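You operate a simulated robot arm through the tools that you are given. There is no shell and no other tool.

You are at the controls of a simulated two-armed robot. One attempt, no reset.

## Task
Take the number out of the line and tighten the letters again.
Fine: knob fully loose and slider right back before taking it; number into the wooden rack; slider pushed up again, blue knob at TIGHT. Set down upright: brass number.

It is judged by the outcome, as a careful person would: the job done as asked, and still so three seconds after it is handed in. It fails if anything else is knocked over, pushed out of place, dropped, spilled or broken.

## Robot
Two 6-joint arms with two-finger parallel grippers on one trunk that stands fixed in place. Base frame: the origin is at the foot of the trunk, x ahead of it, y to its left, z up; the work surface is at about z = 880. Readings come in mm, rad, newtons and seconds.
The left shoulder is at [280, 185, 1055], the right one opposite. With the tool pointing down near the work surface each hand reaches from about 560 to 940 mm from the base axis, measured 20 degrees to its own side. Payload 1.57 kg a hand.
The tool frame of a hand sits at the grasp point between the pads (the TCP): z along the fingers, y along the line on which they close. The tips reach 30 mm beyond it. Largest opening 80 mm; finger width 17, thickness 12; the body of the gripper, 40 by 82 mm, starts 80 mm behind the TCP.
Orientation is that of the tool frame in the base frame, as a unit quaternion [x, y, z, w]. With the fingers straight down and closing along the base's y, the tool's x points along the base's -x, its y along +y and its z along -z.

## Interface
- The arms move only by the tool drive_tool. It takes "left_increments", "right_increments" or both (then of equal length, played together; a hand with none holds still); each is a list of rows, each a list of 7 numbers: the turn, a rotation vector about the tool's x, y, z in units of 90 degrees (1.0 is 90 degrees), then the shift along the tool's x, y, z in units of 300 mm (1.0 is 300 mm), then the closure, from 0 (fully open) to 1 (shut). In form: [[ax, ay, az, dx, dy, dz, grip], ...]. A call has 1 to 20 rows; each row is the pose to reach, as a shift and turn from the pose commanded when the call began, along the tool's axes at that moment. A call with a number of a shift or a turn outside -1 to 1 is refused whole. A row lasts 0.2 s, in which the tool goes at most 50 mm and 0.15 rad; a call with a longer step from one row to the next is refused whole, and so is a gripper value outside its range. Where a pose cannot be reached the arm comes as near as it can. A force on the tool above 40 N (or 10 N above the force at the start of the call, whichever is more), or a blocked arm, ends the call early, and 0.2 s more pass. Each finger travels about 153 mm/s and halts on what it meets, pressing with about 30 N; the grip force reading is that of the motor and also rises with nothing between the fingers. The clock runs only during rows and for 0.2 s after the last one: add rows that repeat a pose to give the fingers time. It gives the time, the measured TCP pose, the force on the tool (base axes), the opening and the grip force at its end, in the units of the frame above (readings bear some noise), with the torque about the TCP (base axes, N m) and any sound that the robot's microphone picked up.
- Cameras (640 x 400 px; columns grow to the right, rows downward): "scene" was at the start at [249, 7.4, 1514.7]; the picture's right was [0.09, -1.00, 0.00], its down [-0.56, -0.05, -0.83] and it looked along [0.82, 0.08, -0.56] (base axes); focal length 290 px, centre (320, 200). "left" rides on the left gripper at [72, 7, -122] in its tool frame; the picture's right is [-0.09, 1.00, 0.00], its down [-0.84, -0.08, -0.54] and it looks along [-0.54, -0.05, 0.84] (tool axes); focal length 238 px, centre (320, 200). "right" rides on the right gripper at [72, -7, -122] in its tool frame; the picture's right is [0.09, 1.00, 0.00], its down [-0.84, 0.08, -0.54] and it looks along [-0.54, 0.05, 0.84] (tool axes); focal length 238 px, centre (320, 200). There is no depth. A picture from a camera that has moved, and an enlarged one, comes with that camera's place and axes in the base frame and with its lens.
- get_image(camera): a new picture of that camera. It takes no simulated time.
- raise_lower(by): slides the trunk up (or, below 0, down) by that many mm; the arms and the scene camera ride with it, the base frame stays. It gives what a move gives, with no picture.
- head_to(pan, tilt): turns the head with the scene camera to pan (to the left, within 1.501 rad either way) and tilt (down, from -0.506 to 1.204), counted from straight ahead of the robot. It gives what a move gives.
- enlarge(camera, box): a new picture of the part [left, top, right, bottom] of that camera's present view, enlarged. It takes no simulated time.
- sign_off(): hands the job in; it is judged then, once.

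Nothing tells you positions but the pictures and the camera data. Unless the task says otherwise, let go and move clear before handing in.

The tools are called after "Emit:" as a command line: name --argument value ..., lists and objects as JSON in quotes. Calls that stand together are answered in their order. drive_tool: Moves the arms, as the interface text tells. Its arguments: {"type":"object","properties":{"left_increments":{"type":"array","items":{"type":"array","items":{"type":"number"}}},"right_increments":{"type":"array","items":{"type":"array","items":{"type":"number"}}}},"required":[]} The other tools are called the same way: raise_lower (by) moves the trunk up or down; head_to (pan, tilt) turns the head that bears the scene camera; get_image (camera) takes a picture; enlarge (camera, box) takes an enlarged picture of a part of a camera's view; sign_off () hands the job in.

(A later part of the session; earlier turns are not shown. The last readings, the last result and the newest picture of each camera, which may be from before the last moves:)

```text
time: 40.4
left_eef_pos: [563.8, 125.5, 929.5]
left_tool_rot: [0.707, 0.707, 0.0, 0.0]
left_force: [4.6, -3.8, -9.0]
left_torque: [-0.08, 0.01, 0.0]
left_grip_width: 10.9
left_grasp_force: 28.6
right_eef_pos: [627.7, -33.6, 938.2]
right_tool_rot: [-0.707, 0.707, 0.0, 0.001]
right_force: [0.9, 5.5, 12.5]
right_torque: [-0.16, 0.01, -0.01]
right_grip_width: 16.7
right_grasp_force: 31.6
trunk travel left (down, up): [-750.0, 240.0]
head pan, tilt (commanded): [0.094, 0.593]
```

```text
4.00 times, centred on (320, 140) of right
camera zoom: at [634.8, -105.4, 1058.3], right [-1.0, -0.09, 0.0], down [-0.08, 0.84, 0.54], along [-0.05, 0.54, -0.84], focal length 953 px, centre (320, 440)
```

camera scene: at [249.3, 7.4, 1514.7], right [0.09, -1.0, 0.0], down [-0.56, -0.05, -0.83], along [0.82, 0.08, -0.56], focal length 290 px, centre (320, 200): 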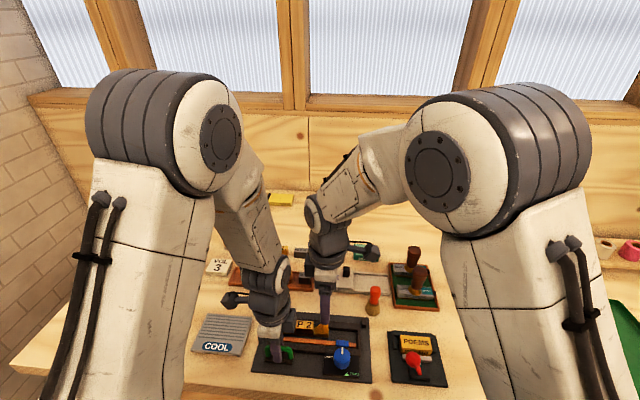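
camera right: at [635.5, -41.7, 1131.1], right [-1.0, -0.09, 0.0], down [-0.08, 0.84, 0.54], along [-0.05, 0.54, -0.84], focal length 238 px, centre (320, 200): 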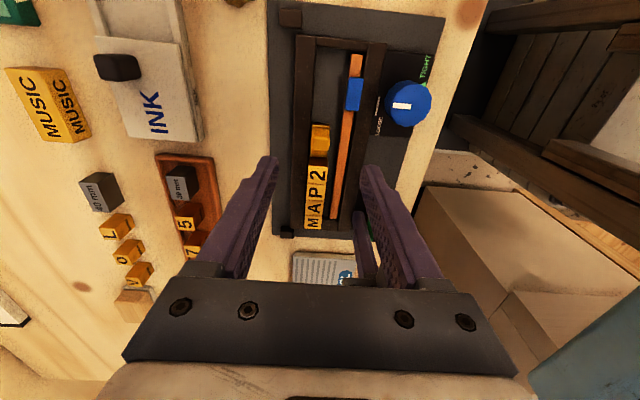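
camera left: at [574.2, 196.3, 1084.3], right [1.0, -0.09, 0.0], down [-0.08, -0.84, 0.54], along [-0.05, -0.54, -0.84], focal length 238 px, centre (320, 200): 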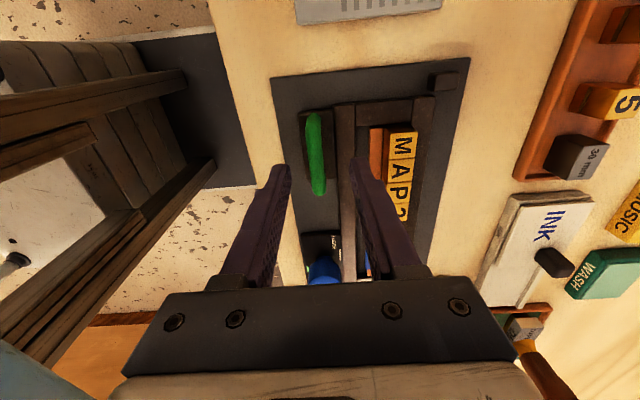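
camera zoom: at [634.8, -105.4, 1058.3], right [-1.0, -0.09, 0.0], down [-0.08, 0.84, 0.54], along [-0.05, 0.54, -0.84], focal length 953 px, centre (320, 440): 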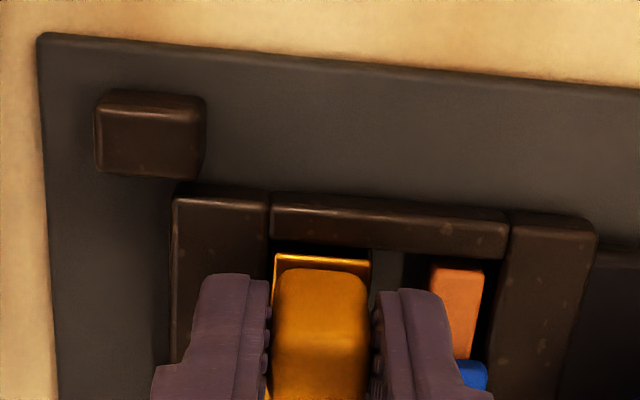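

A light contact may be starting. I'll ease the vertical load slightly and push another 1.5 mm to confirm the stop.

Emit:
drive_tool --right_increments '[[0, 0, 0, 0, 0, -0.0008, 0.9], [0, 0, 0, 0.0025, 0, -0.0008, 0.9], [0, 0, 0, 0.005, 0, -0.0008, 0.9], [0, 0, 0, 0.005, 0, -0.0008, 0.9]]'

Emit:
enlarge --camera "right" --box '[260, 120, 388, 200]'

```text
time: 41.4
left_eef_pos: [563.0, 124.8, 928.0]
left_tool_rot: [0.707, 0.707, 0.0, 0.0]
left_force: [1.9, -17.3, -5.6]
left_torque: [0.02, 0.01, 0.0]
left_grip_width: 10.9
left_grasp_force: 28.5
right_eef_pos: [629.5, -34.3, 936.8]
right_tool_rot: [-0.707, 0.707, 0.0, 0.001]
right_force: [-1.1, 23.8, 3.7]
right_torque: [0.44, 0.07, 0.03]
right_grip_width: 16.5
right_grasp_force: 31.7
trunk travel left (down, up): [-750.0, 240.0]
head pan, tilt (commanded): [0.094, 0.593]
```

```text
5.00 times, centred on (324, 160) of right
camera zoom: at [634.7, -105.9, 1058.2], right [-1.0, -0.09, 0.0], down [-0.08, 0.84, 0.54], along [-0.05, 0.54, -0.84], focal length 1192 px, centre (300, 400)
```

zoom: 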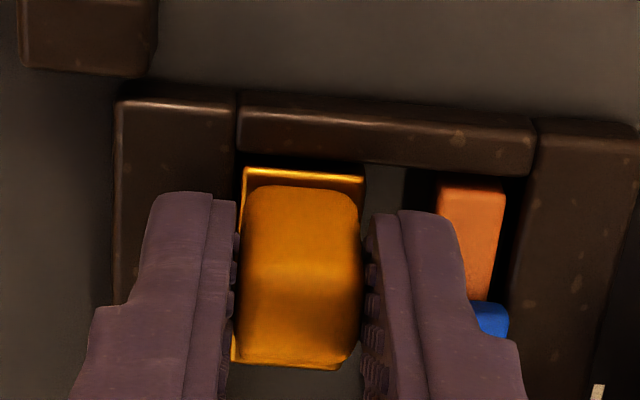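

The push force reached 24 N against the end bar, so the slider is right back. I'll ease off, release it and lift the right hand clear.

Emit:
drive_tool --right_increments '[[0, 0, 0, -0.0015, 0, 0, 0.9], [0, 0, 0, -0.0015, 0, 0, 0.8], [0, 0, 0, -0.0015, 0, 0, 0.7], [0, 0, 0, -0.0015, 0, 0, 0.65], [0, 0, 0, -0.0015, 0, -0.05, 0.65], [0, 0, 0, -0.0015, 0, -0.15, 0.65], [0, 0, 0, -0.0015, 0, -0.27, 0.65], [0, 0, 0, -0.0015, 0, -0.27, 0.65]]'

Emit:
get_image --camera "scene"

Emit:
enlarge --camera "scene" --box '[240, 300, 400, 400]'

Emit:
get_image --camera "right"

```text
time: 43.2
left_eef_pos: [562.5, 124.6, 928.8]
left_tool_rot: [0.707, 0.707, 0.0, 0.0]
left_force: [4.2, -1.6, -0.6]
left_torque: [0.02, 0.01, -0.02]
left_grip_width: 10.6
left_grasp_force: 28.2
right_eef_pos: [628.7, -34.8, 1018.0]
right_tool_rot: [0.708, -0.706, 0.0, 0.0]
right_force: [0.0, 0.3, 0.8]
right_torque: [0.02, 0.0, -0.03]
right_grip_width: 28.3
right_grasp_force: 0.0
trunk travel left (down, up): [-750.0, 240.0]
head pan, tilt (commanded): [0.094, 0.593]
```

```text
taken
camera scene: at [249.3, 7.4, 1514.7], right [0.09, -1.0, 0.0], down [-0.56, -0.05, -0.83], along [0.82, 0.08, -0.56], focal length 290 px, centre (320, 200)
```

scene: 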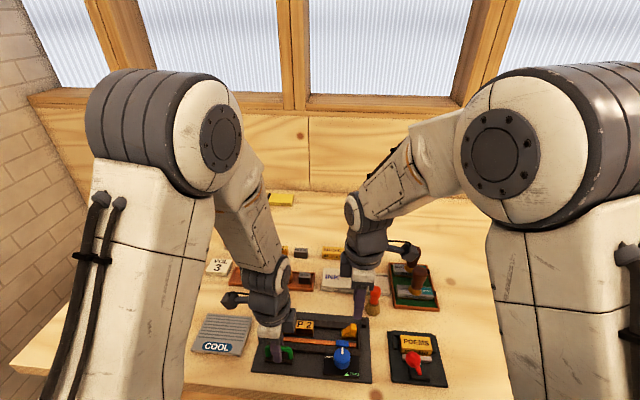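

```text
4.00 times, centred on (320, 350) of scene
camera zoom: at [249.3, 7.4, 1514.7], right [0.09, -1.0, 0.0], down [-0.56, -0.05, -0.83], along [0.82, 0.08, -0.56], focal length 1160 px, centre (320, -400)
```

zoom: 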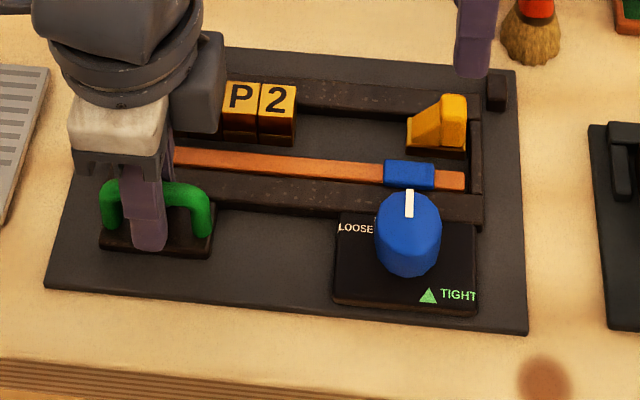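

```text
taken
camera right: at [634.9, -106.8, 1138.7], right [-1.0, -0.09, 0.0], down [-0.08, 0.84, 0.54], along [-0.05, 0.54, -0.84], focal length 238 px, centre (320, 200)
```

right: 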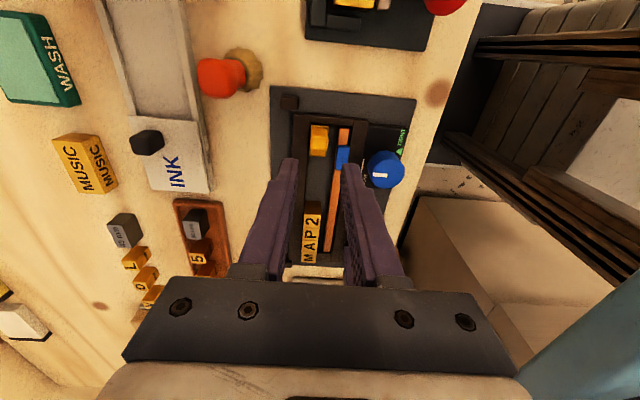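

The slider is fully back, the plate hasn't moved, and the 2 is free on its right side. I'll park the right hand to the right, release the handle with the left hand and rise.

Emit:
drive_tool --left_increments '[[0, 0, 0, 0, 0, 0, 0.85], [0, 0, 0, 0, 0, 0, 0.75], [0, 0, 0, 0, 0, 0, 0.65], [0, 0, 0, 0, 0, -0.06, 0.65], [0, 0, 0, 0, 0, -0.15, 0.65], [0, 0, 0, 0, 0, -0.27, 0.65], [0, 0, 0, 0, 0, -0.27, 0.65]]' --right_increments '[[0, 0, 0, 0.06, 0, -0.05, 0.65], [0, 0, 0, 0.14, 0, -0.1, 0.65], [0, 0, 0, 0.22, 0, -0.15, 0.65], [0, 0, 0, 0.3, 0, -0.2, 0.65], [0, 0, 0, 0.38, 0, -0.25, 0.65], [0, 0, 0, 0.42, 0, -0.27, 0.65], [0, 0, 0, 0.42, 0, -0.27, 0.65]]'

Emit:
drive_tool --left_increments '[[0, 0, 0, -0.04, 0.05, 0, 0.65], [0, 0, 0, -0.08, 0.1, 0, 0.65], [0, 0, 0, -0.13, 0.16, 0, 0.65], [0, 0, 0, -0.16, 0.2, 0, 0.65], [0, 0, 0, -0.19, 0.237, 0, 0.65], [0, 0, 0, -0.19, 0.237, 0, 0.65]]'

Emit:
get_image --camera "left"

Emit:
get_image --camera "scene"

Emit:
get_image --camera "right"

```text
time: 44.8
left_eef_pos: [563.0, 124.9, 1009.6]
left_tool_rot: [0.707, 0.707, 0.0, 0.0]
left_force: [0.5, 0.3, 0.5]
left_torque: [-0.02, 0.0, 0.01]
left_grip_width: 28.0
left_grasp_force: 0.0
right_eef_pos: [629.4, -159.4, 1100.0]
right_tool_rot: [0.707, -0.707, 0.0, 0.001]
right_force: [0.9, -0.4, 0.4]
right_torque: [0.0, -0.04, 0.01]
right_grip_width: 28.0
right_grasp_force: 0.0
trunk travel left (down, up): [-750.0, 240.0]
head pan, tilt (commanded): [0.094, 0.593]
```

```text
time: 46.2
left_eef_pos: [634.7, 68.6, 1009.4]
left_tool_rot: [0.706, 0.708, 0.001, 0.001]
left_force: [0.1, -0.5, -0.4]
left_torque: [0.04, 0.02, -0.03]
left_grip_width: 28.1
left_grasp_force: 0.1
right_eef_pos: [628.5, -160.1, 1099.6]
right_tool_rot: [-0.707, 0.707, 0.0, 0.0]
right_force: [-0.5, 0.1, 0.2]
right_torque: [0.02, -0.02, 0.04]
right_grip_width: 28.3
right_grasp_force: 0.0
trunk travel left (down, up): [-750.0, 240.0]
head pan, tilt (commanded): [0.094, 0.593]
```

```text
taken
camera left: at [642.7, 139.9, 1131.2], right [1.0, -0.09, 0.0], down [-0.08, -0.84, 0.54], along [-0.05, -0.54, -0.84], focal length 238 px, centre (320, 200)
```

left: 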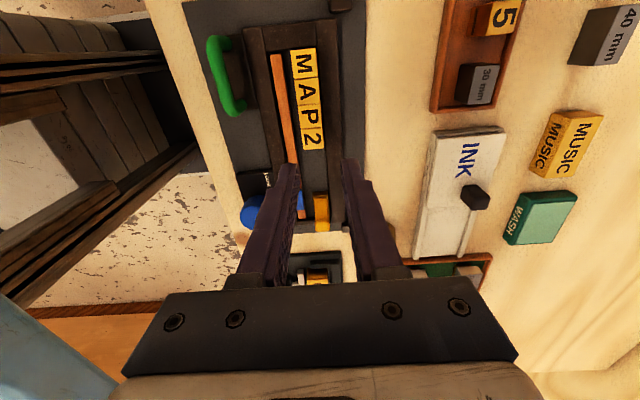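

```text
taken
camera scene: at [249.1, 7.3, 1514.7], right [0.09, -1.0, 0.0], down [-0.56, -0.05, -0.83], along [0.82, 0.08, -0.56], focal length 290 px, centre (320, 200)
```

scene: 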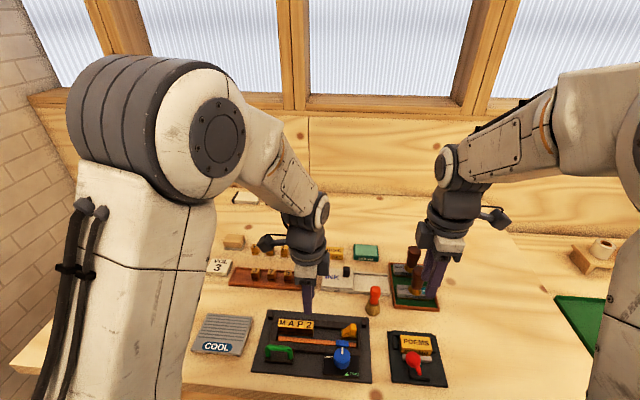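

```text
taken
camera right: at [635.1, -232.5, 1220.4], right [-1.0, -0.09, 0.0], down [-0.08, 0.84, 0.54], along [-0.05, 0.54, -0.84], focal length 238 px, centre (320, 200)
```

right: 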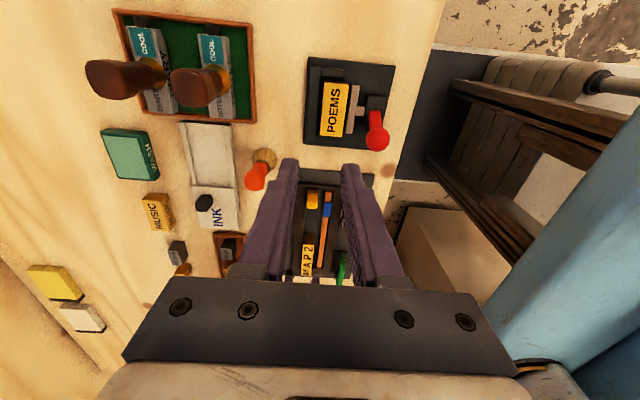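

The left hand is above the 2. I'll zoom in to centre on it.

Emit:
enlarge --camera "left" --box '[250, 85, 378, 165]'

Emit:
enlarge --camera "scene" --box '[260, 305, 356, 365]'

```text
5.00 times, centred on (314, 125) of left
camera zoom: at [642.7, 139.9, 1131.2], right [1.0, -0.09, 0.0], down [-0.08, -0.84, 0.54], along [-0.05, -0.54, -0.84], focal length 1192 px, centre (350, 575)
```

zoom: 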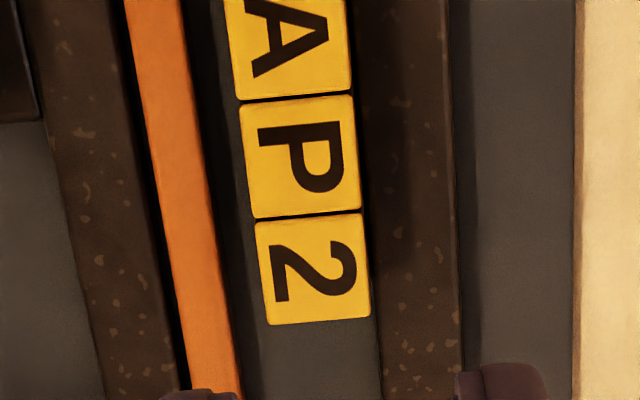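

```text
6.67 times, centred on (308, 335) of scene
camera zoom: at [249.1, 7.3, 1514.7], right [0.09, -1.0, 0.0], down [-0.56, -0.05, -0.83], along [0.82, 0.08, -0.56], focal length 1932 px, centre (400, -700)
```

zoom: 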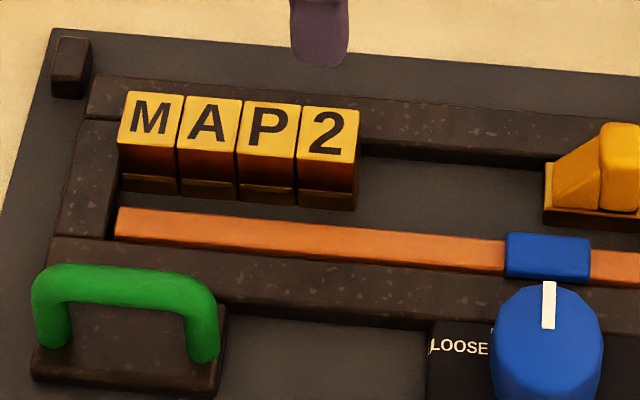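

Triangulating again puts the 2's top at about z 912 and its centre near (629.3, 68.4), so I need to shift 6.4 mm toward the robot. I'll lower to z 955 and check once more.

Emit:
drive_tool --left_increments '[[0, 0, 0, 0.001, -0.02, 0.06, 0.65], [0, 0, 0, 0.001, -0.0213, 0.12, 0.65], [0, 0, 0, 0.001, -0.0213, 0.18, 0.65], [0, 0, 0, 0.001, -0.0213, 0.18, 0.65]]'

Emit:
get_image --camera "left"

Emit:
enlarge --camera "left" --box '[256, 110, 384, 190]'

Emit:
enlarge --camera "scene" --box '[260, 305, 356, 365]'

```text
time: 47.2
left_eef_pos: [628.9, 69.0, 955.3]
left_tool_rot: [0.707, 0.707, 0.0, 0.0]
left_force: [-0.8, 0.2, 0.4]
left_torque: [-0.01, -0.02, 0.01]
left_grip_width: 27.9
left_grasp_force: 0.0
right_eef_pos: [628.1, -159.3, 1099.7]
right_tool_rot: [-0.707, 0.707, 0.0, 0.001]
right_force: [0.1, -0.5, -1.0]
right_torque: [0.0, 0.01, -0.04]
right_grip_width: 27.9
right_grasp_force: 0.1
trunk travel left (down, up): [-750.0, 240.0]
head pan, tilt (commanded): [0.094, 0.593]
```

```text
taken
camera left: at [636.6, 140.6, 1077.1], right [1.0, -0.09, 0.0], down [-0.08, -0.84, 0.54], along [-0.05, -0.54, -0.84], focal length 238 px, centre (320, 200)
```

left: 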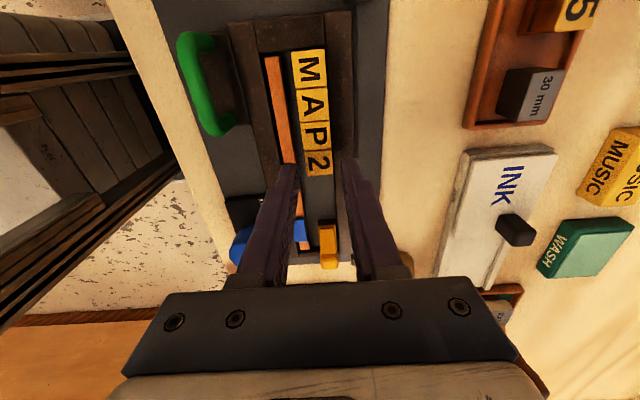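

```text
5.00 times, centred on (320, 150) of left
camera zoom: at [636.6, 140.6, 1077.1], right [1.0, -0.09, 0.0], down [-0.08, -0.84, 0.54], along [-0.05, -0.54, -0.84], focal length 1192 px, centre (320, 450)
```

zoom: 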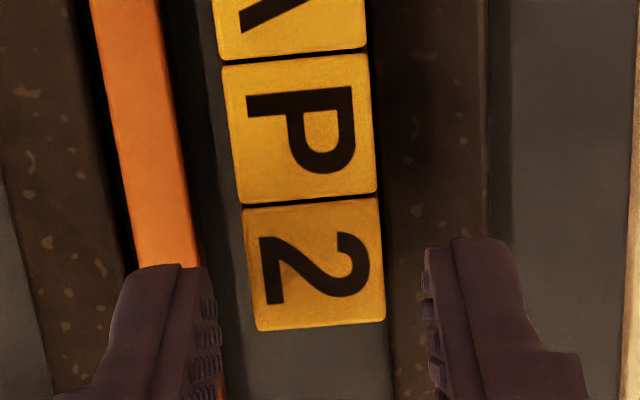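

```text
6.67 times, centred on (308, 335) of scene
camera zoom: at [249.1, 7.4, 1514.7], right [0.09, -1.0, 0.0], down [-0.56, -0.05, -0.83], along [0.82, 0.08, -0.56], focal length 1932 px, centre (400, -700)
```

zoom: 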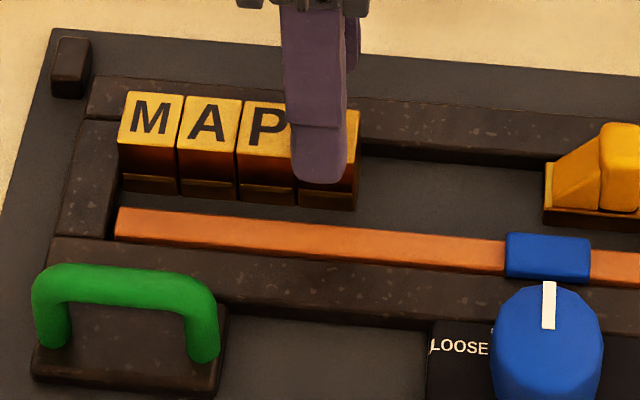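

The 2 is centred between the fingers. I'll shift 1 mm away from the P, lower to grip the upper half, and look before closing.

Emit:
drive_tool --left_increments '[[0, 0, 0, -0.0033, 0, 0.02, 0.65], [0, 0, 0, -0.0033, 0, 0.05, 0.65], [0, 0, 0, -0.0033, 0, 0.075, 0.65], [0, 0, 0, -0.0033, 0, 0.088, 0.65], [0, 0, 0, -0.0033, 0, 0.088, 0.65]]'

Emit:
enlarge --camera "left" --box '[256, 120, 384, 200]'

Emit:
enlarge --camera "scene" --box '[260, 305, 356, 365]'

Emit:
enlarge --camera "right" --box '[280, 180, 376, 240]'

```text
time: 48.4
left_eef_pos: [627.9, 68.6, 929.7]
left_tool_rot: [0.707, 0.707, 0.001, 0.0]
left_force: [0.6, -0.6, 0.0]
left_torque: [-0.01, 0.0, -0.03]
left_grip_width: 28.1
left_grasp_force: 0.0
right_eef_pos: [629.5, -157.4, 1099.3]
right_tool_rot: [-0.707, 0.707, 0.001, 0.0]
right_force: [-0.2, -0.2, 0.4]
right_torque: [0.0, 0.01, 0.01]
right_grip_width: 28.0
right_grasp_force: 0.1
trunk travel left (down, up): [-750.0, 240.0]
head pan, tilt (commanded): [0.094, 0.593]
```

```text
5.00 times, centred on (320, 160) of left
camera zoom: at [636.4, 140.2, 1050.9], right [1.0, -0.09, 0.0], down [-0.08, -0.84, 0.54], along [-0.05, -0.54, -0.84], focal length 1192 px, centre (320, 400)
```

zoom: 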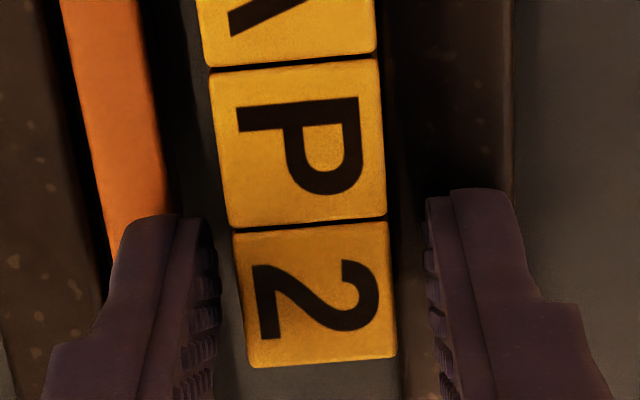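

```text
6.67 times, centred on (308, 335) of scene
camera zoom: at [249.0, 7.4, 1514.7], right [0.09, -1.0, 0.0], down [-0.56, -0.05, -0.83], along [0.82, 0.08, -0.56], focal length 1932 px, centre (400, -700)
```

zoom: 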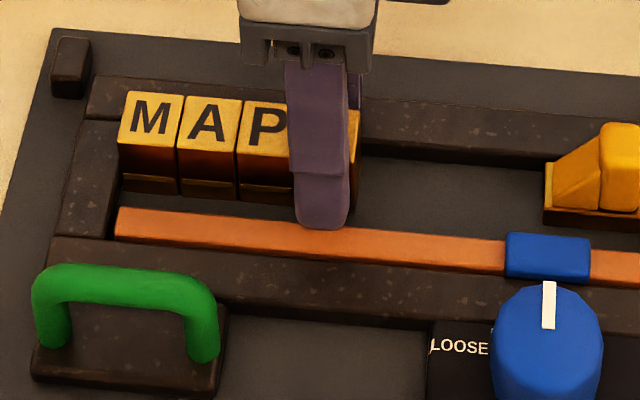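

```text
6.67 times, centred on (328, 210) of right
camera zoom: at [635.1, -232.5, 1220.4], right [-1.0, -0.09, 0.0], down [-0.08, 0.84, 0.54], along [-0.05, 0.54, -0.84], focal length 1589 px, centre (267, 133)
```

zoom: 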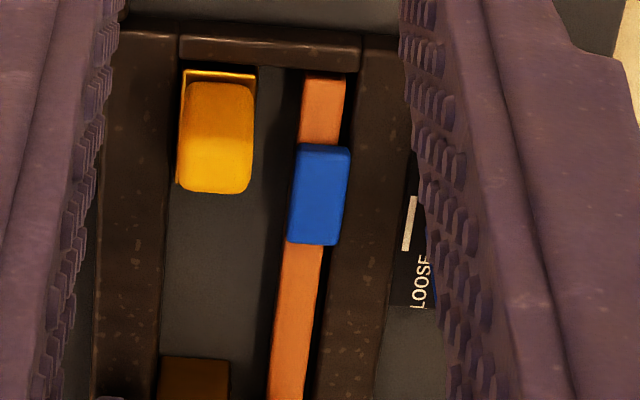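

The fingers clear the P and straddle the 2 evenly. I'll close gently.

Emit:
drive_tool --left_increments '[[0, 0, 0, 0, 0, 0, 0.7], [0, 0, 0, 0, 0, 0, 0.74], [0, 0, 0, 0, 0, 0, 0.78], [0, 0, 0, 0, 0, 0, 0.85], [0, 0, 0, 0, 0, 0, 0.85]]'

Emit:
enlarge --camera "left" --box '[256, 120, 384, 200]'

```text
time: 49.6
left_eef_pos: [627.8, 68.2, 928.5]
left_tool_rot: [0.707, 0.707, 0.0, 0.0]
left_force: [-1.6, -0.7, -1.2]
left_torque: [-0.04, 0.05, 0.02]
left_grip_width: 19.2
left_grasp_force: 29.7
right_eef_pos: [628.9, -159.3, 1099.4]
right_tool_rot: [-0.707, 0.707, 0.001, 0.0]
right_force: [-0.4, 0.4, -0.1]
right_torque: [0.04, -0.04, 0.01]
right_grip_width: 28.3
right_grasp_force: 0.1
trunk travel left (down, up): [-750.0, 240.0]
head pan, tilt (commanded): [0.094, 0.593]
```

```text
5.00 times, centred on (320, 160) of left
camera zoom: at [636.3, 140.1, 1051.1], right [1.0, -0.09, 0.0], down [-0.08, -0.84, 0.54], along [-0.05, -0.54, -0.84], focal length 1192 px, centre (320, 400)
```

zoom: 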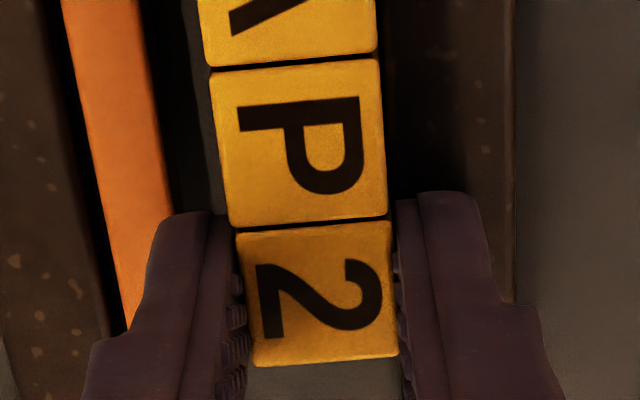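

The 2 is gripped at 19 mm. I'll slide it 1.5 mm away from the P and then lift straight up.

Emit:
drive_tool --left_increments '[[0, 0, 0, -0.003, 0, -0.001, 0.85], [0, 0, 0, -0.006, 0, -0.003, 0.85], [0, 0, 0, -0.006, 0, -0.03, 0.85], [0, 0, 0, -0.006, 0, -0.08, 0.85], [0, 0, 0, -0.006, 0, -0.16, 0.85], [0, 0, 0, -0.006, 0, -0.27, 0.85], [0, 0, 0, -0.006, 0, -0.27, 0.85]]'

Emit:
get_image --camera "left"

Emit:
get_image --camera "scene"

Emit:
enlarge --camera "scene" --box '[240, 300, 400, 400]'

```text
time: 51.2
left_eef_pos: [628.3, 66.9, 1010.2]
left_tool_rot: [0.706, 0.708, 0.0, 0.0]
left_force: [-0.9, 0.0, -1.6]
left_torque: [0.04, -0.04, 0.01]
left_grip_width: 19.0
left_grasp_force: 30.2
right_eef_pos: [629.6, -160.3, 1100.5]
right_tool_rot: [-0.707, 0.708, 0.0, 0.0]
right_force: [0.6, -0.2, -0.4]
right_torque: [0.01, -0.03, -0.01]
right_grip_width: 28.1
right_grasp_force: 0.0
trunk travel left (down, up): [-750.0, 240.0]
head pan, tilt (commanded): [0.094, 0.593]
```

```text
taken
camera left: at [636.2, 137.4, 1132.4], right [1.0, -0.09, 0.0], down [-0.08, -0.84, 0.54], along [-0.05, -0.54, -0.84], focal length 238 px, centre (320, 200)
```

left: 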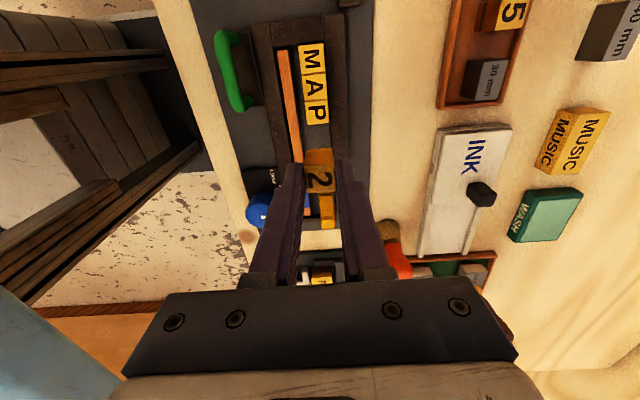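

```text
taken
camera scene: at [248.9, 7.4, 1514.8], right [0.09, -1.0, 0.0], down [-0.56, -0.05, -0.83], along [0.83, 0.08, -0.56], focal length 290 px, centre (320, 200)
```

scene: 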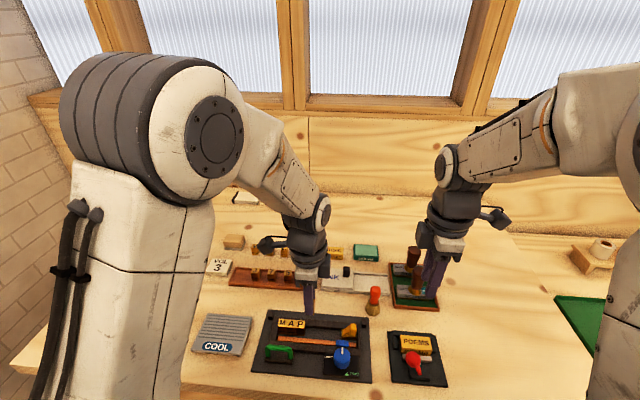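

```text
4.00 times, centred on (320, 350) of scene
camera zoom: at [248.9, 7.4, 1514.8], right [0.09, -1.0, 0.0], down [-0.56, -0.05, -0.83], along [0.83, 0.08, -0.56], focal length 1160 px, centre (320, -400)
```

zoom: 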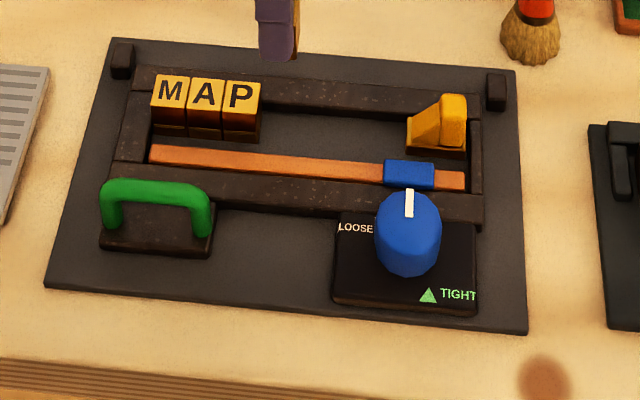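

The 2 is out and M A P stand undisturbed. Now I'll carry it over to the rack's empty left end, around (772, 268), staying high.

Emit:
drive_tool --left_increments '[[0, 0, 0, 0.08, 0.06, 0, 0.85], [0, 0, 0, 0.18, 0.13, 0, 0.85], [0, 0, 0, 0.28, 0.2, 0, 0.85], [0, 0, 0, 0.38, 0.27, 0, 0.85], [0, 0, 0, 0.48, 0.34, 0, 0.85], [0, 0, 0, 0.58, 0.41, 0, 0.85], [0, 0, 0, 0.67, 0.478, 0, 0.85], [0, 0, 0, 0.67, 0.478, 0, 0.85]]'

Emit:
get_image --camera "left"

Emit:
get_image --camera "scene"

Emit:
enlarge --camera "scene" --box '[190, 220, 350, 320]'

```text
time: 53.0
left_eef_pos: [772.5, 266.4, 1008.8]
left_tool_rot: [0.707, 0.707, 0.0, -0.001]
left_force: [0.4, -0.1, -1.3]
left_torque: [0.0, -0.02, -0.02]
left_grip_width: 19.4
left_grasp_force: 30.1
right_eef_pos: [628.2, -158.5, 1099.4]
right_tool_rot: [0.707, -0.707, 0.001, 0.0]
right_force: [0.1, 0.5, 0.5]
right_torque: [-0.02, 0.02, -0.06]
right_grip_width: 27.8
right_grasp_force: 0.1
trunk travel left (down, up): [-750.0, 240.0]
head pan, tilt (commanded): [0.094, 0.593]
```

```text
taken
camera left: at [779.8, 339.0, 1131.2], right [1.0, -0.09, 0.0], down [-0.08, -0.84, 0.54], along [-0.05, -0.54, -0.84], focal length 238 px, centre (320, 200)
```

left: 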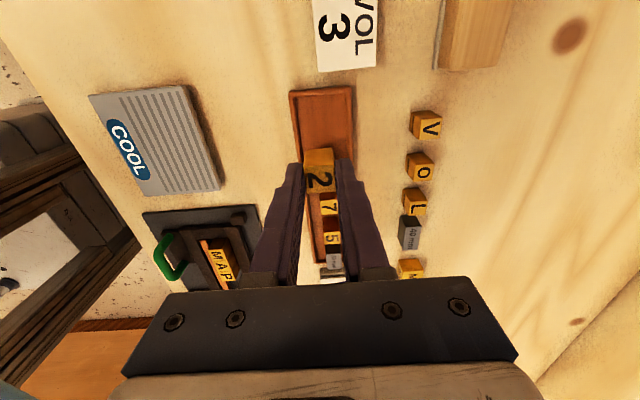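

```text
taken
camera scene: at [249.2, 7.6, 1514.7], right [0.09, -1.0, 0.0], down [-0.56, -0.05, -0.83], along [0.82, 0.08, -0.56], focal length 290 px, centre (320, 200)
```

scene: 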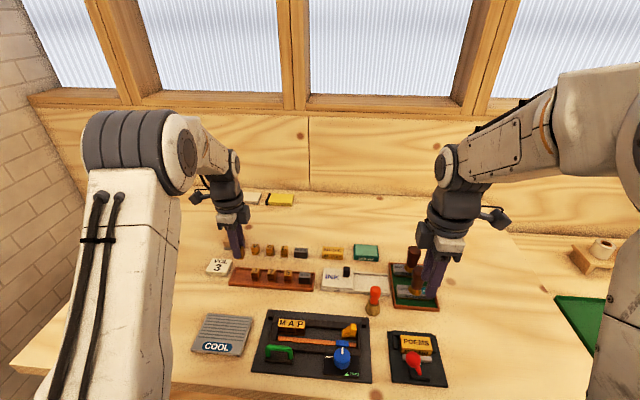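

```text
4.00 times, centred on (270, 270) of scene
camera zoom: at [249.2, 7.6, 1514.7], right [0.09, -1.0, 0.0], down [-0.56, -0.05, -0.83], along [0.82, 0.08, -0.56], focal length 1160 px, centre (520, -80)
```

zoom: 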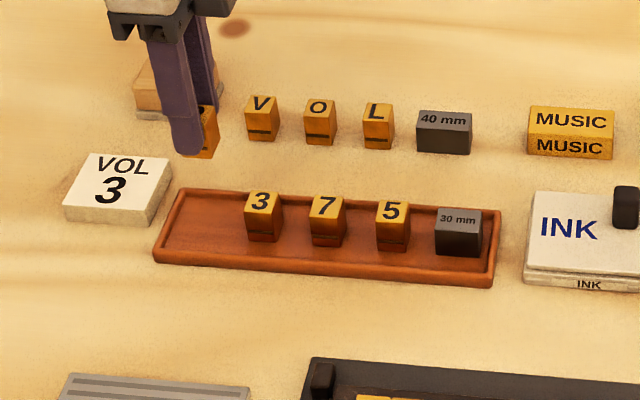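

There is free room to the left of the 3. I'll zoom on the rack from the left camera to find its walls.

Emit:
enlarge --camera "left" --box '[256, 75, 384, 155]'

Emit:
enlarge --camera "left" --box '[272, 130, 368, 290]'

Emit:
enlarge --camera "scene" --box '[222, 255, 302, 305]'

```text
5.00 times, centred on (320, 115) of left
camera zoom: at [779.8, 339.0, 1131.2], right [1.0, -0.09, 0.0], down [-0.08, -0.84, 0.54], along [-0.05, -0.54, -0.84], focal length 1192 px, centre (320, 625)
```

zoom: 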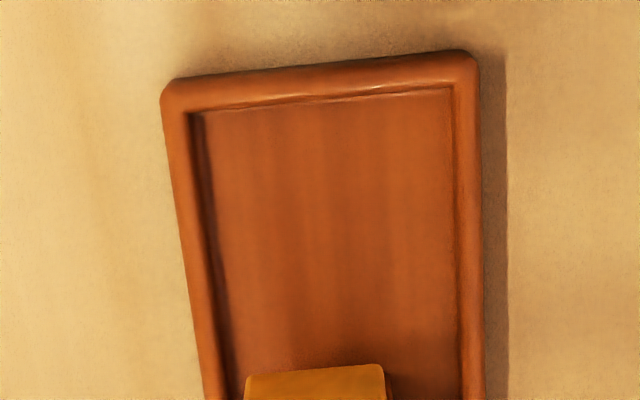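

```text
2.50 times, centred on (320, 210) of left
camera zoom: at [779.8, 339.0, 1131.2], right [1.0, -0.09, 0.0], down [-0.08, -0.84, 0.54], along [-0.05, -0.54, -0.84], focal length 596 px, centre (320, 175)
```

zoom: 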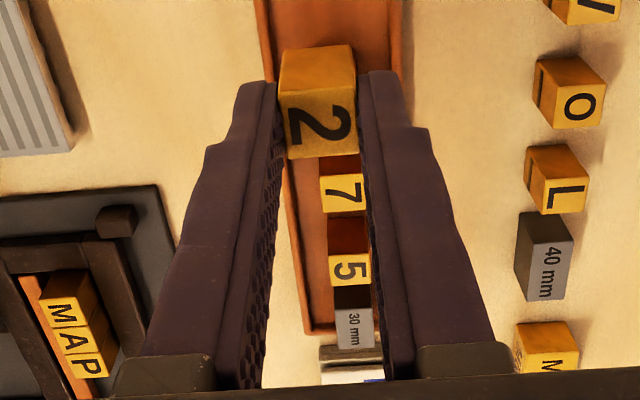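

```text
8.00 times, centred on (262, 280) of scene
camera zoom: at [249.2, 7.6, 1514.7], right [0.09, -1.0, 0.0], down [-0.56, -0.05, -0.83], along [0.82, 0.08, -0.56], focal length 2319 px, centre (784, -440)
```

zoom: 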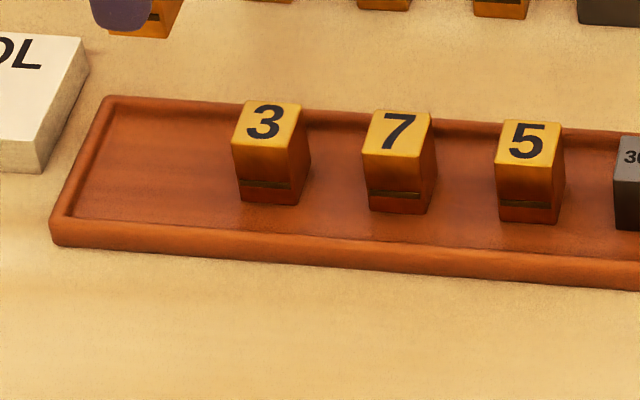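

The rack interior spans about x 753–802 and its end wall is near y 299. I'll aim for (777, 273), clear of the 3, and lower to just above the floor.

Emit:
drive_tool --left_increments '[[0, 0, 0, 0.02, 0.014, 0, 0.85], [0, 0, 0, 0.02, 0.014, 0.06, 0.85], [0, 0, 0, 0.02, 0.014, 0.13, 0.85], [0, 0, 0, 0.02, 0.014, 0.19, 0.85], [0, 0, 0, 0.02, 0.014, 0.22, 0.85], [0, 0, 0, 0.02, 0.014, 0.22, 0.85]]'

Emit:
get_image --camera "left"

Emit:
enlarge --camera "left" --box '[256, 95, 384, 215]'

Emit:
enlarge --camera "scene" --box '[212, 240, 292, 290]'

```text
time: 54.4
left_eef_pos: [776.2, 271.7, 944.2]
left_tool_rot: [0.708, 0.707, 0.0, 0.0]
left_force: [0.1, -0.7, -1.2]
left_torque: [0.03, 0.0, -0.02]
left_grip_width: 19.3
left_grasp_force: 29.9
right_eef_pos: [628.6, -158.7, 1099.7]
right_tool_rot: [0.707, -0.707, 0.0, -0.001]
right_force: [0.3, 0.2, -0.5]
right_torque: [0.03, 0.02, -0.04]
right_grip_width: 28.1
right_grasp_force: 0.1
trunk travel left (down, up): [-750.0, 240.0]
head pan, tilt (commanded): [0.094, 0.593]
```

```text
taken
camera left: at [783.4, 344.8, 1065.1], right [1.0, -0.09, 0.0], down [-0.08, -0.84, 0.54], along [-0.05, -0.54, -0.84], focal length 238 px, centre (320, 200)
```

left: 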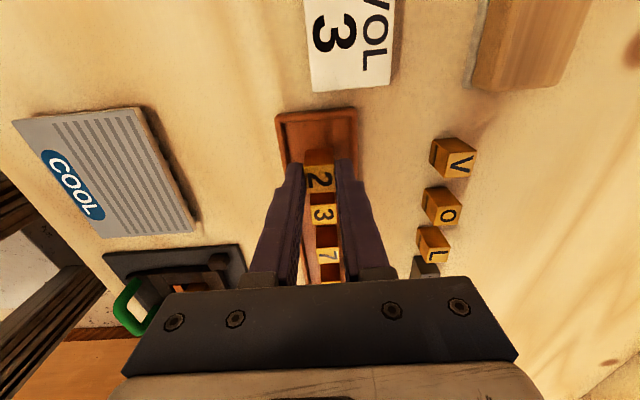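

```text
3.33 times, centred on (320, 155) of left
camera zoom: at [783.4, 344.8, 1065.1], right [1.0, -0.09, 0.0], down [-0.08, -0.84, 0.54], along [-0.05, -0.54, -0.84], focal length 794 px, centre (320, 350)
```

zoom: 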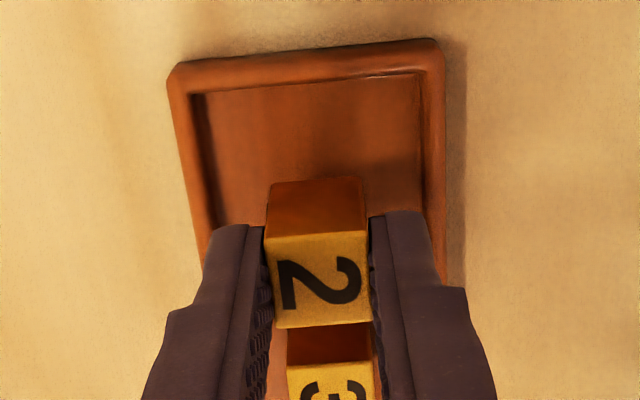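

```text
8.00 times, centred on (252, 265) of scene
camera zoom: at [249.1, 7.4, 1514.7], right [0.09, -1.0, 0.0], down [-0.56, -0.05, -0.83], along [0.82, 0.08, -0.56], focal length 2319 px, centre (864, -320)
```

zoom: 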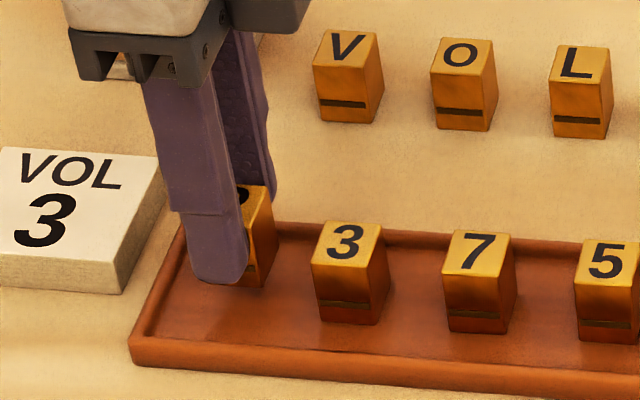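

The 2 hangs clear of the 3 and the end wall, in line with the others. I'll lower slowly and feel for the rack floor.

Emit:
drive_tool --left_increments '[[0, 0, 0, 0, 0, 0.02, 0.85], [0, 0, 0, 0, 0, 0.035, 0.85], [0, 0, 0, 0, 0, 0.043, 0.85], [0, 0, 0, 0, 0, 0.047, 0.85], [0, 0, 0, 0, 0, 0.047, 0.85]]'

Emit:
enlarge --camera "scene" --box '[212, 240, 292, 290]'

```text
time: 55.6
left_eef_pos: [776.6, 272.1, 929.0]
left_tool_rot: [0.707, 0.708, 0.001, 0.0]
left_force: [0.1, -0.1, -2.3]
left_torque: [0.0, -0.02, -0.02]
left_grip_width: 19.1
left_grasp_force: 29.6
right_eef_pos: [628.9, -159.3, 1100.9]
right_tool_rot: [-0.707, 0.707, 0.0, 0.001]
right_force: [0.6, 0.5, 0.5]
right_torque: [-0.01, -0.01, 0.05]
right_grip_width: 27.8
right_grasp_force: 0.1
trunk travel left (down, up): [-750.0, 240.0]
head pan, tilt (commanded): [0.094, 0.593]
```

```text
8.00 times, centred on (252, 265) of scene
camera zoom: at [249.1, 7.4, 1514.7], right [0.09, -1.0, 0.0], down [-0.56, -0.05, -0.83], along [0.82, 0.08, -0.56], focal length 2319 px, centre (864, -320)
```

zoom: 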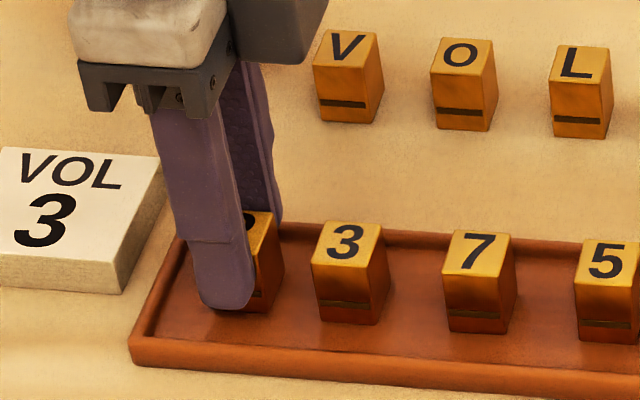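

No contact yet. I'll go on in one-millimetre steps.

Emit:
drive_tool --left_increments '[[0, 0, 0, 0, 0, 0.0033, 0.85], [0, 0, 0, 0, 0, 0.0066, 0.85], [0, 0, 0, 0, 0, 0.0066, 0.85]]'

```text
time: 56.4
left_eef_pos: [776.5, 273.8, 929.6]
left_tool_rot: [0.707, 0.708, 0.001, 0.001]
left_force: [-2.0, -0.1, 12.0]
left_torque: [0.0, 0.08, 0.04]
left_grip_width: 19.2
left_grasp_force: 29.7
right_eef_pos: [627.3, -160.1, 1101.3]
right_tool_rot: [0.708, -0.706, 0.0, 0.0]
right_force: [-0.2, 0.2, -1.0]
right_torque: [0.02, -0.01, 0.01]
right_grip_width: 28.1
right_grasp_force: 0.1
trunk travel left (down, up): [-750.0, 240.0]
head pan, tilt (commanded): [0.094, 0.593]
```

The force shows the 2 resting on the rack floor. I'll ease off slightly, open slowly and rise straight up.

Emit:
drive_tool --left_increments '[[0, 0, 0, 0, 0, -0.0008, 0.85], [0, 0, 0, 0, 0, -0.0008, 0.78], [0, 0, 0, 0, 0, -0.0008, 0.74], [0, 0, 0, 0, 0, -0.0008, 0.7], [0, 0, 0, 0, 0, -0.0008, 0.65], [0, 0, 0, 0, 0, -0.0008, 0.65]]'

Emit:
enlarge --camera "left" --box '[256, 95, 384, 215]'

```text
time: 57.8
left_eef_pos: [776.7, 273.0, 927.6]
left_tool_rot: [0.707, 0.707, -0.001, 0.0]
left_force: [-0.6, 0.0, -1.0]
left_torque: [0.01, 0.04, 0.01]
left_grip_width: 28.2
left_grasp_force: 0.1
right_eef_pos: [628.8, -159.6, 1100.0]
right_tool_rot: [-0.707, 0.707, 0.0, -0.001]
right_force: [-0.2, 0.5, -0.1]
right_torque: [0.0, -0.03, -0.01]
right_grip_width: 28.0
right_grasp_force: 0.0
trunk travel left (down, up): [-750.0, 240.0]
head pan, tilt (commanded): [0.094, 0.593]
```

```text
3.33 times, centred on (320, 155) of left
camera zoom: at [783.7, 344.8, 1049.9], right [1.0, -0.09, 0.0], down [-0.08, -0.84, 0.54], along [-0.05, -0.54, -0.84], focal length 794 px, centre (320, 350)
```

zoom: 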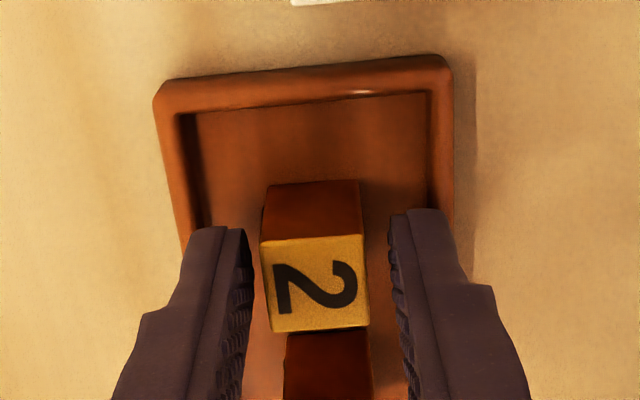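

The 2 stands upright on its own. I'll centre the fingers around it and rise straight up.

Emit:
drive_tool --left_increments '[[0, 0, 0, 0, -0.004, 0, 0.63], [0, 0, 0, 0, -0.004, -0.02, 0.63], [0, 0, 0, 0, -0.004, -0.06, 0.63], [0, 0, 0, 0, -0.004, -0.14, 0.63], [0, 0, 0, 0, -0.004, -0.24, 0.63], [0, 0, 0, 0, -0.004, -0.3, 0.63], [0, 0, 0, 0, -0.004, -0.3, 0.63]]'

Emit:
get_image --camera "left"

Emit:
enlarge --camera "scene" --box '[190, 220, 350, 320]'

```text
time: 59.4
left_eef_pos: [774.6, 271.9, 1019.2]
left_tool_rot: [0.707, 0.707, 0.0, -0.001]
left_force: [0.4, 0.8, -1.0]
left_torque: [-0.01, 0.01, 0.0]
left_grip_width: 29.9
left_grasp_force: 0.0
right_eef_pos: [627.8, -160.1, 1100.1]
right_tool_rot: [-0.707, 0.707, 0.0, 0.001]
right_force: [-0.8, -0.1, -1.1]
right_torque: [0.03, 0.01, 0.0]
right_grip_width: 28.0
right_grasp_force: 0.1
trunk travel left (down, up): [-750.0, 240.0]
head pan, tilt (commanded): [0.094, 0.593]
```

```text
taken
camera left: at [782.0, 344.2, 1141.1], right [1.0, -0.09, 0.0], down [-0.08, -0.84, 0.54], along [-0.05, -0.54, -0.84], focal length 238 px, centre (320, 200)
```

left: 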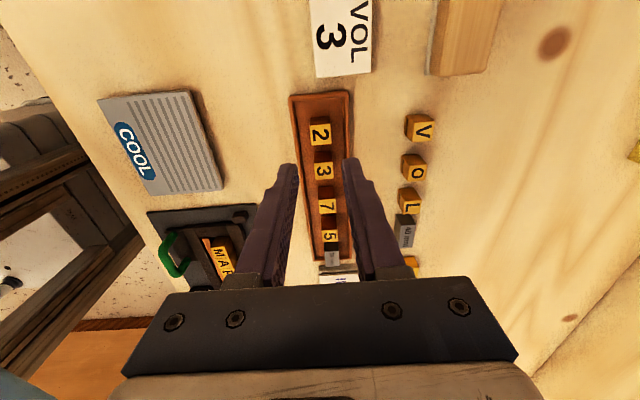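

```text
4.00 times, centred on (270, 270) of scene
camera zoom: at [248.9, 7.4, 1514.7], right [0.09, -1.0, 0.0], down [-0.56, -0.05, -0.83], along [0.82, 0.08, -0.56], focal length 1160 px, centre (520, -80)
```

zoom: 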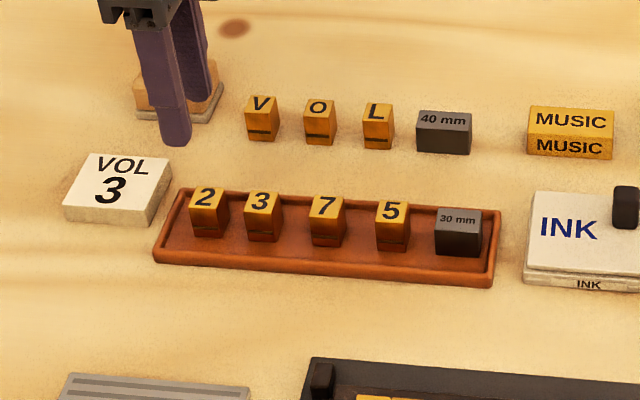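

The 2 stands upright in the rack next to the 3, and nothing else has moved. The left hand now returns above the green handle.

Emit:
drive_tool --left_increments '[[0, 0, 0, -0.06, -0.09, 0, 0.6], [0, 0, 0, -0.14, -0.2, 0, 0.55], [0, 0, 0, -0.22, -0.31, 0, 0.5], [0, 0, 0, -0.3, -0.43, 0, 0.5], [0, 0, 0, -0.38, -0.54, 0, 0.5], [0, 0, 0, -0.45, -0.65, 0, 0.5], [0, 0, 0, -0.4897, -0.7013, 0, 0.5], [0, 0, 0, -0.4897, -0.7013, 0, 0.5]]'

Emit:
drive_tool --left_increments '[[0, 0, 0, 0, 0, 0.08, 0.5], [0, 0, 0, 0, 0, 0.16, 0.5], [0, 0, 0, 0, 0, 0.19, 0.5], [0, 0, 0, 0, 0, 0.19, 0.5]]'

Emit:
enlarge --camera "left" --box '[256, 100, 384, 200]'

Emit:
enlarge --camera "scene" --box '[240, 300, 400, 400]'

```text
time: 61.2
left_eef_pos: [564.0, 125.4, 1017.1]
left_tool_rot: [0.707, 0.707, 0.0, 0.0]
left_force: [-1.2, -0.1, -0.2]
left_torque: [-0.01, -0.02, -0.02]
left_grip_width: 40.0
left_grasp_force: 0.0
right_eef_pos: [629.0, -159.8, 1099.4]
right_tool_rot: [-0.707, 0.707, 0.001, 0.0]
right_force: [0.1, 0.6, 0.4]
right_torque: [0.02, 0.01, 0.03]
right_grip_width: 28.2
right_grasp_force: 0.1
trunk travel left (down, up): [-750.0, 240.0]
head pan, tilt (commanded): [0.094, 0.593]
```

```text
time: 62.2
left_eef_pos: [563.5, 126.8, 960.9]
left_tool_rot: [0.707, 0.707, 0.0, 0.0]
left_force: [0.6, 0.2, -0.1]
left_torque: [0.03, 0.04, 0.02]
left_grip_width: 40.0
left_grasp_force: 0.0
right_eef_pos: [628.1, -160.1, 1099.9]
right_tool_rot: [-0.707, 0.707, -0.001, 0.001]
right_force: [0.0, 0.4, -0.2]
right_torque: [-0.02, 0.04, -0.01]
right_grip_width: 28.1
right_grasp_force: 0.1
trunk travel left (down, up): [-750.0, 240.0]
head pan, tilt (commanded): [0.094, 0.593]
```

```text
4.00 times, centred on (320, 150) of left
camera zoom: at [571.7, 197.9, 1082.6], right [1.0, -0.09, 0.0], down [-0.08, -0.84, 0.54], along [-0.05, -0.54, -0.84], focal length 953 px, centre (320, 400)
```

zoom: 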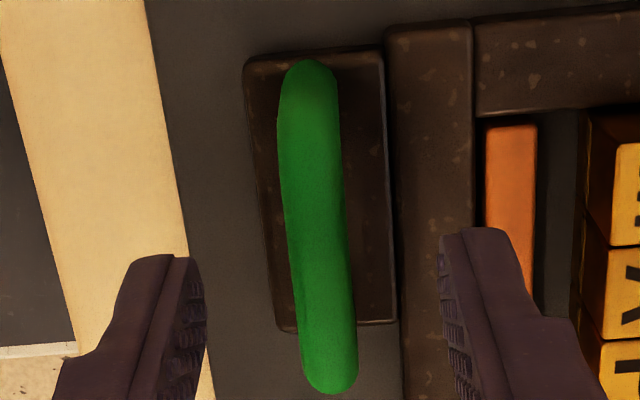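

```text
4.00 times, centred on (320, 350) of scene
camera zoom: at [249.1, 7.4, 1514.7], right [0.09, -1.0, 0.0], down [-0.56, -0.05, -0.83], along [0.82, 0.08, -0.56], focal length 1160 px, centre (320, -400)
```

zoom: 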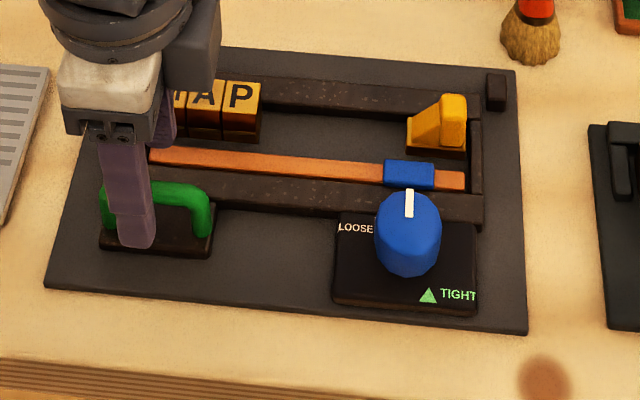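

The left hand is aligned with the handle as before. I'll lower and grip it again.

Emit:
drive_tool --left_increments '[[0, 0, 0, -0.002, 0, 0.04, 0.5], [0, 0, 0, -0.002, 0, 0.08, 0.5], [0, 0, 0, -0.002, 0, 0.106, 0.5], [0, 0, 0, -0.002, 0, 0.106, 0.7], [0, 0, 0, -0.002, 0, 0.106, 0.8], [0, 0, 0, -0.002, 0, 0.106, 0.83], [0, 0, 0, -0.002, 0, 0.106, 0.83]]'

Emit:
enlarge --camera "left" --box '[256, 100, 384, 200]'

```text
time: 63.8
left_eef_pos: [564.3, 125.9, 928.7]
left_tool_rot: [0.707, 0.707, 0.0, -0.001]
left_force: [-0.3, 0.5, 0.3]
left_torque: [0.0, 0.0, -0.03]
left_grip_width: 14.0
left_grasp_force: 0.0
right_eef_pos: [628.3, -160.4, 1099.0]
right_tool_rot: [0.708, -0.707, 0.0, 0.0]
right_force: [0.3, 0.0, -0.4]
right_torque: [-0.01, -0.05, 0.0]
right_grip_width: 28.1
right_grasp_force: 0.1
trunk travel left (down, up): [-750.0, 240.0]
head pan, tilt (commanded): [0.094, 0.593]
```

```text
4.00 times, centred on (320, 150) of left
camera zoom: at [572.2, 197.3, 1051.1], right [1.0, -0.09, 0.0], down [-0.08, -0.84, 0.54], along [-0.05, -0.54, -0.84], focal length 953 px, centre (320, 400)
```

zoom: 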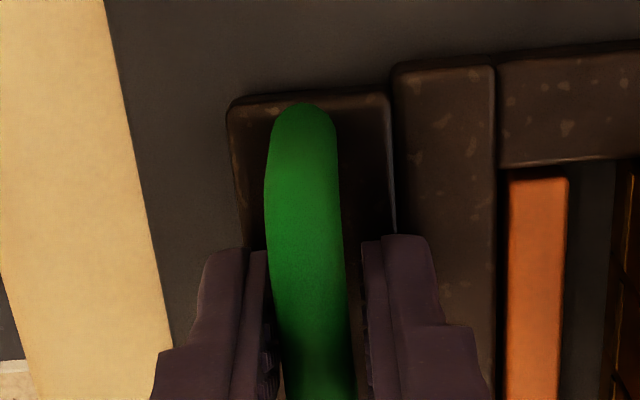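

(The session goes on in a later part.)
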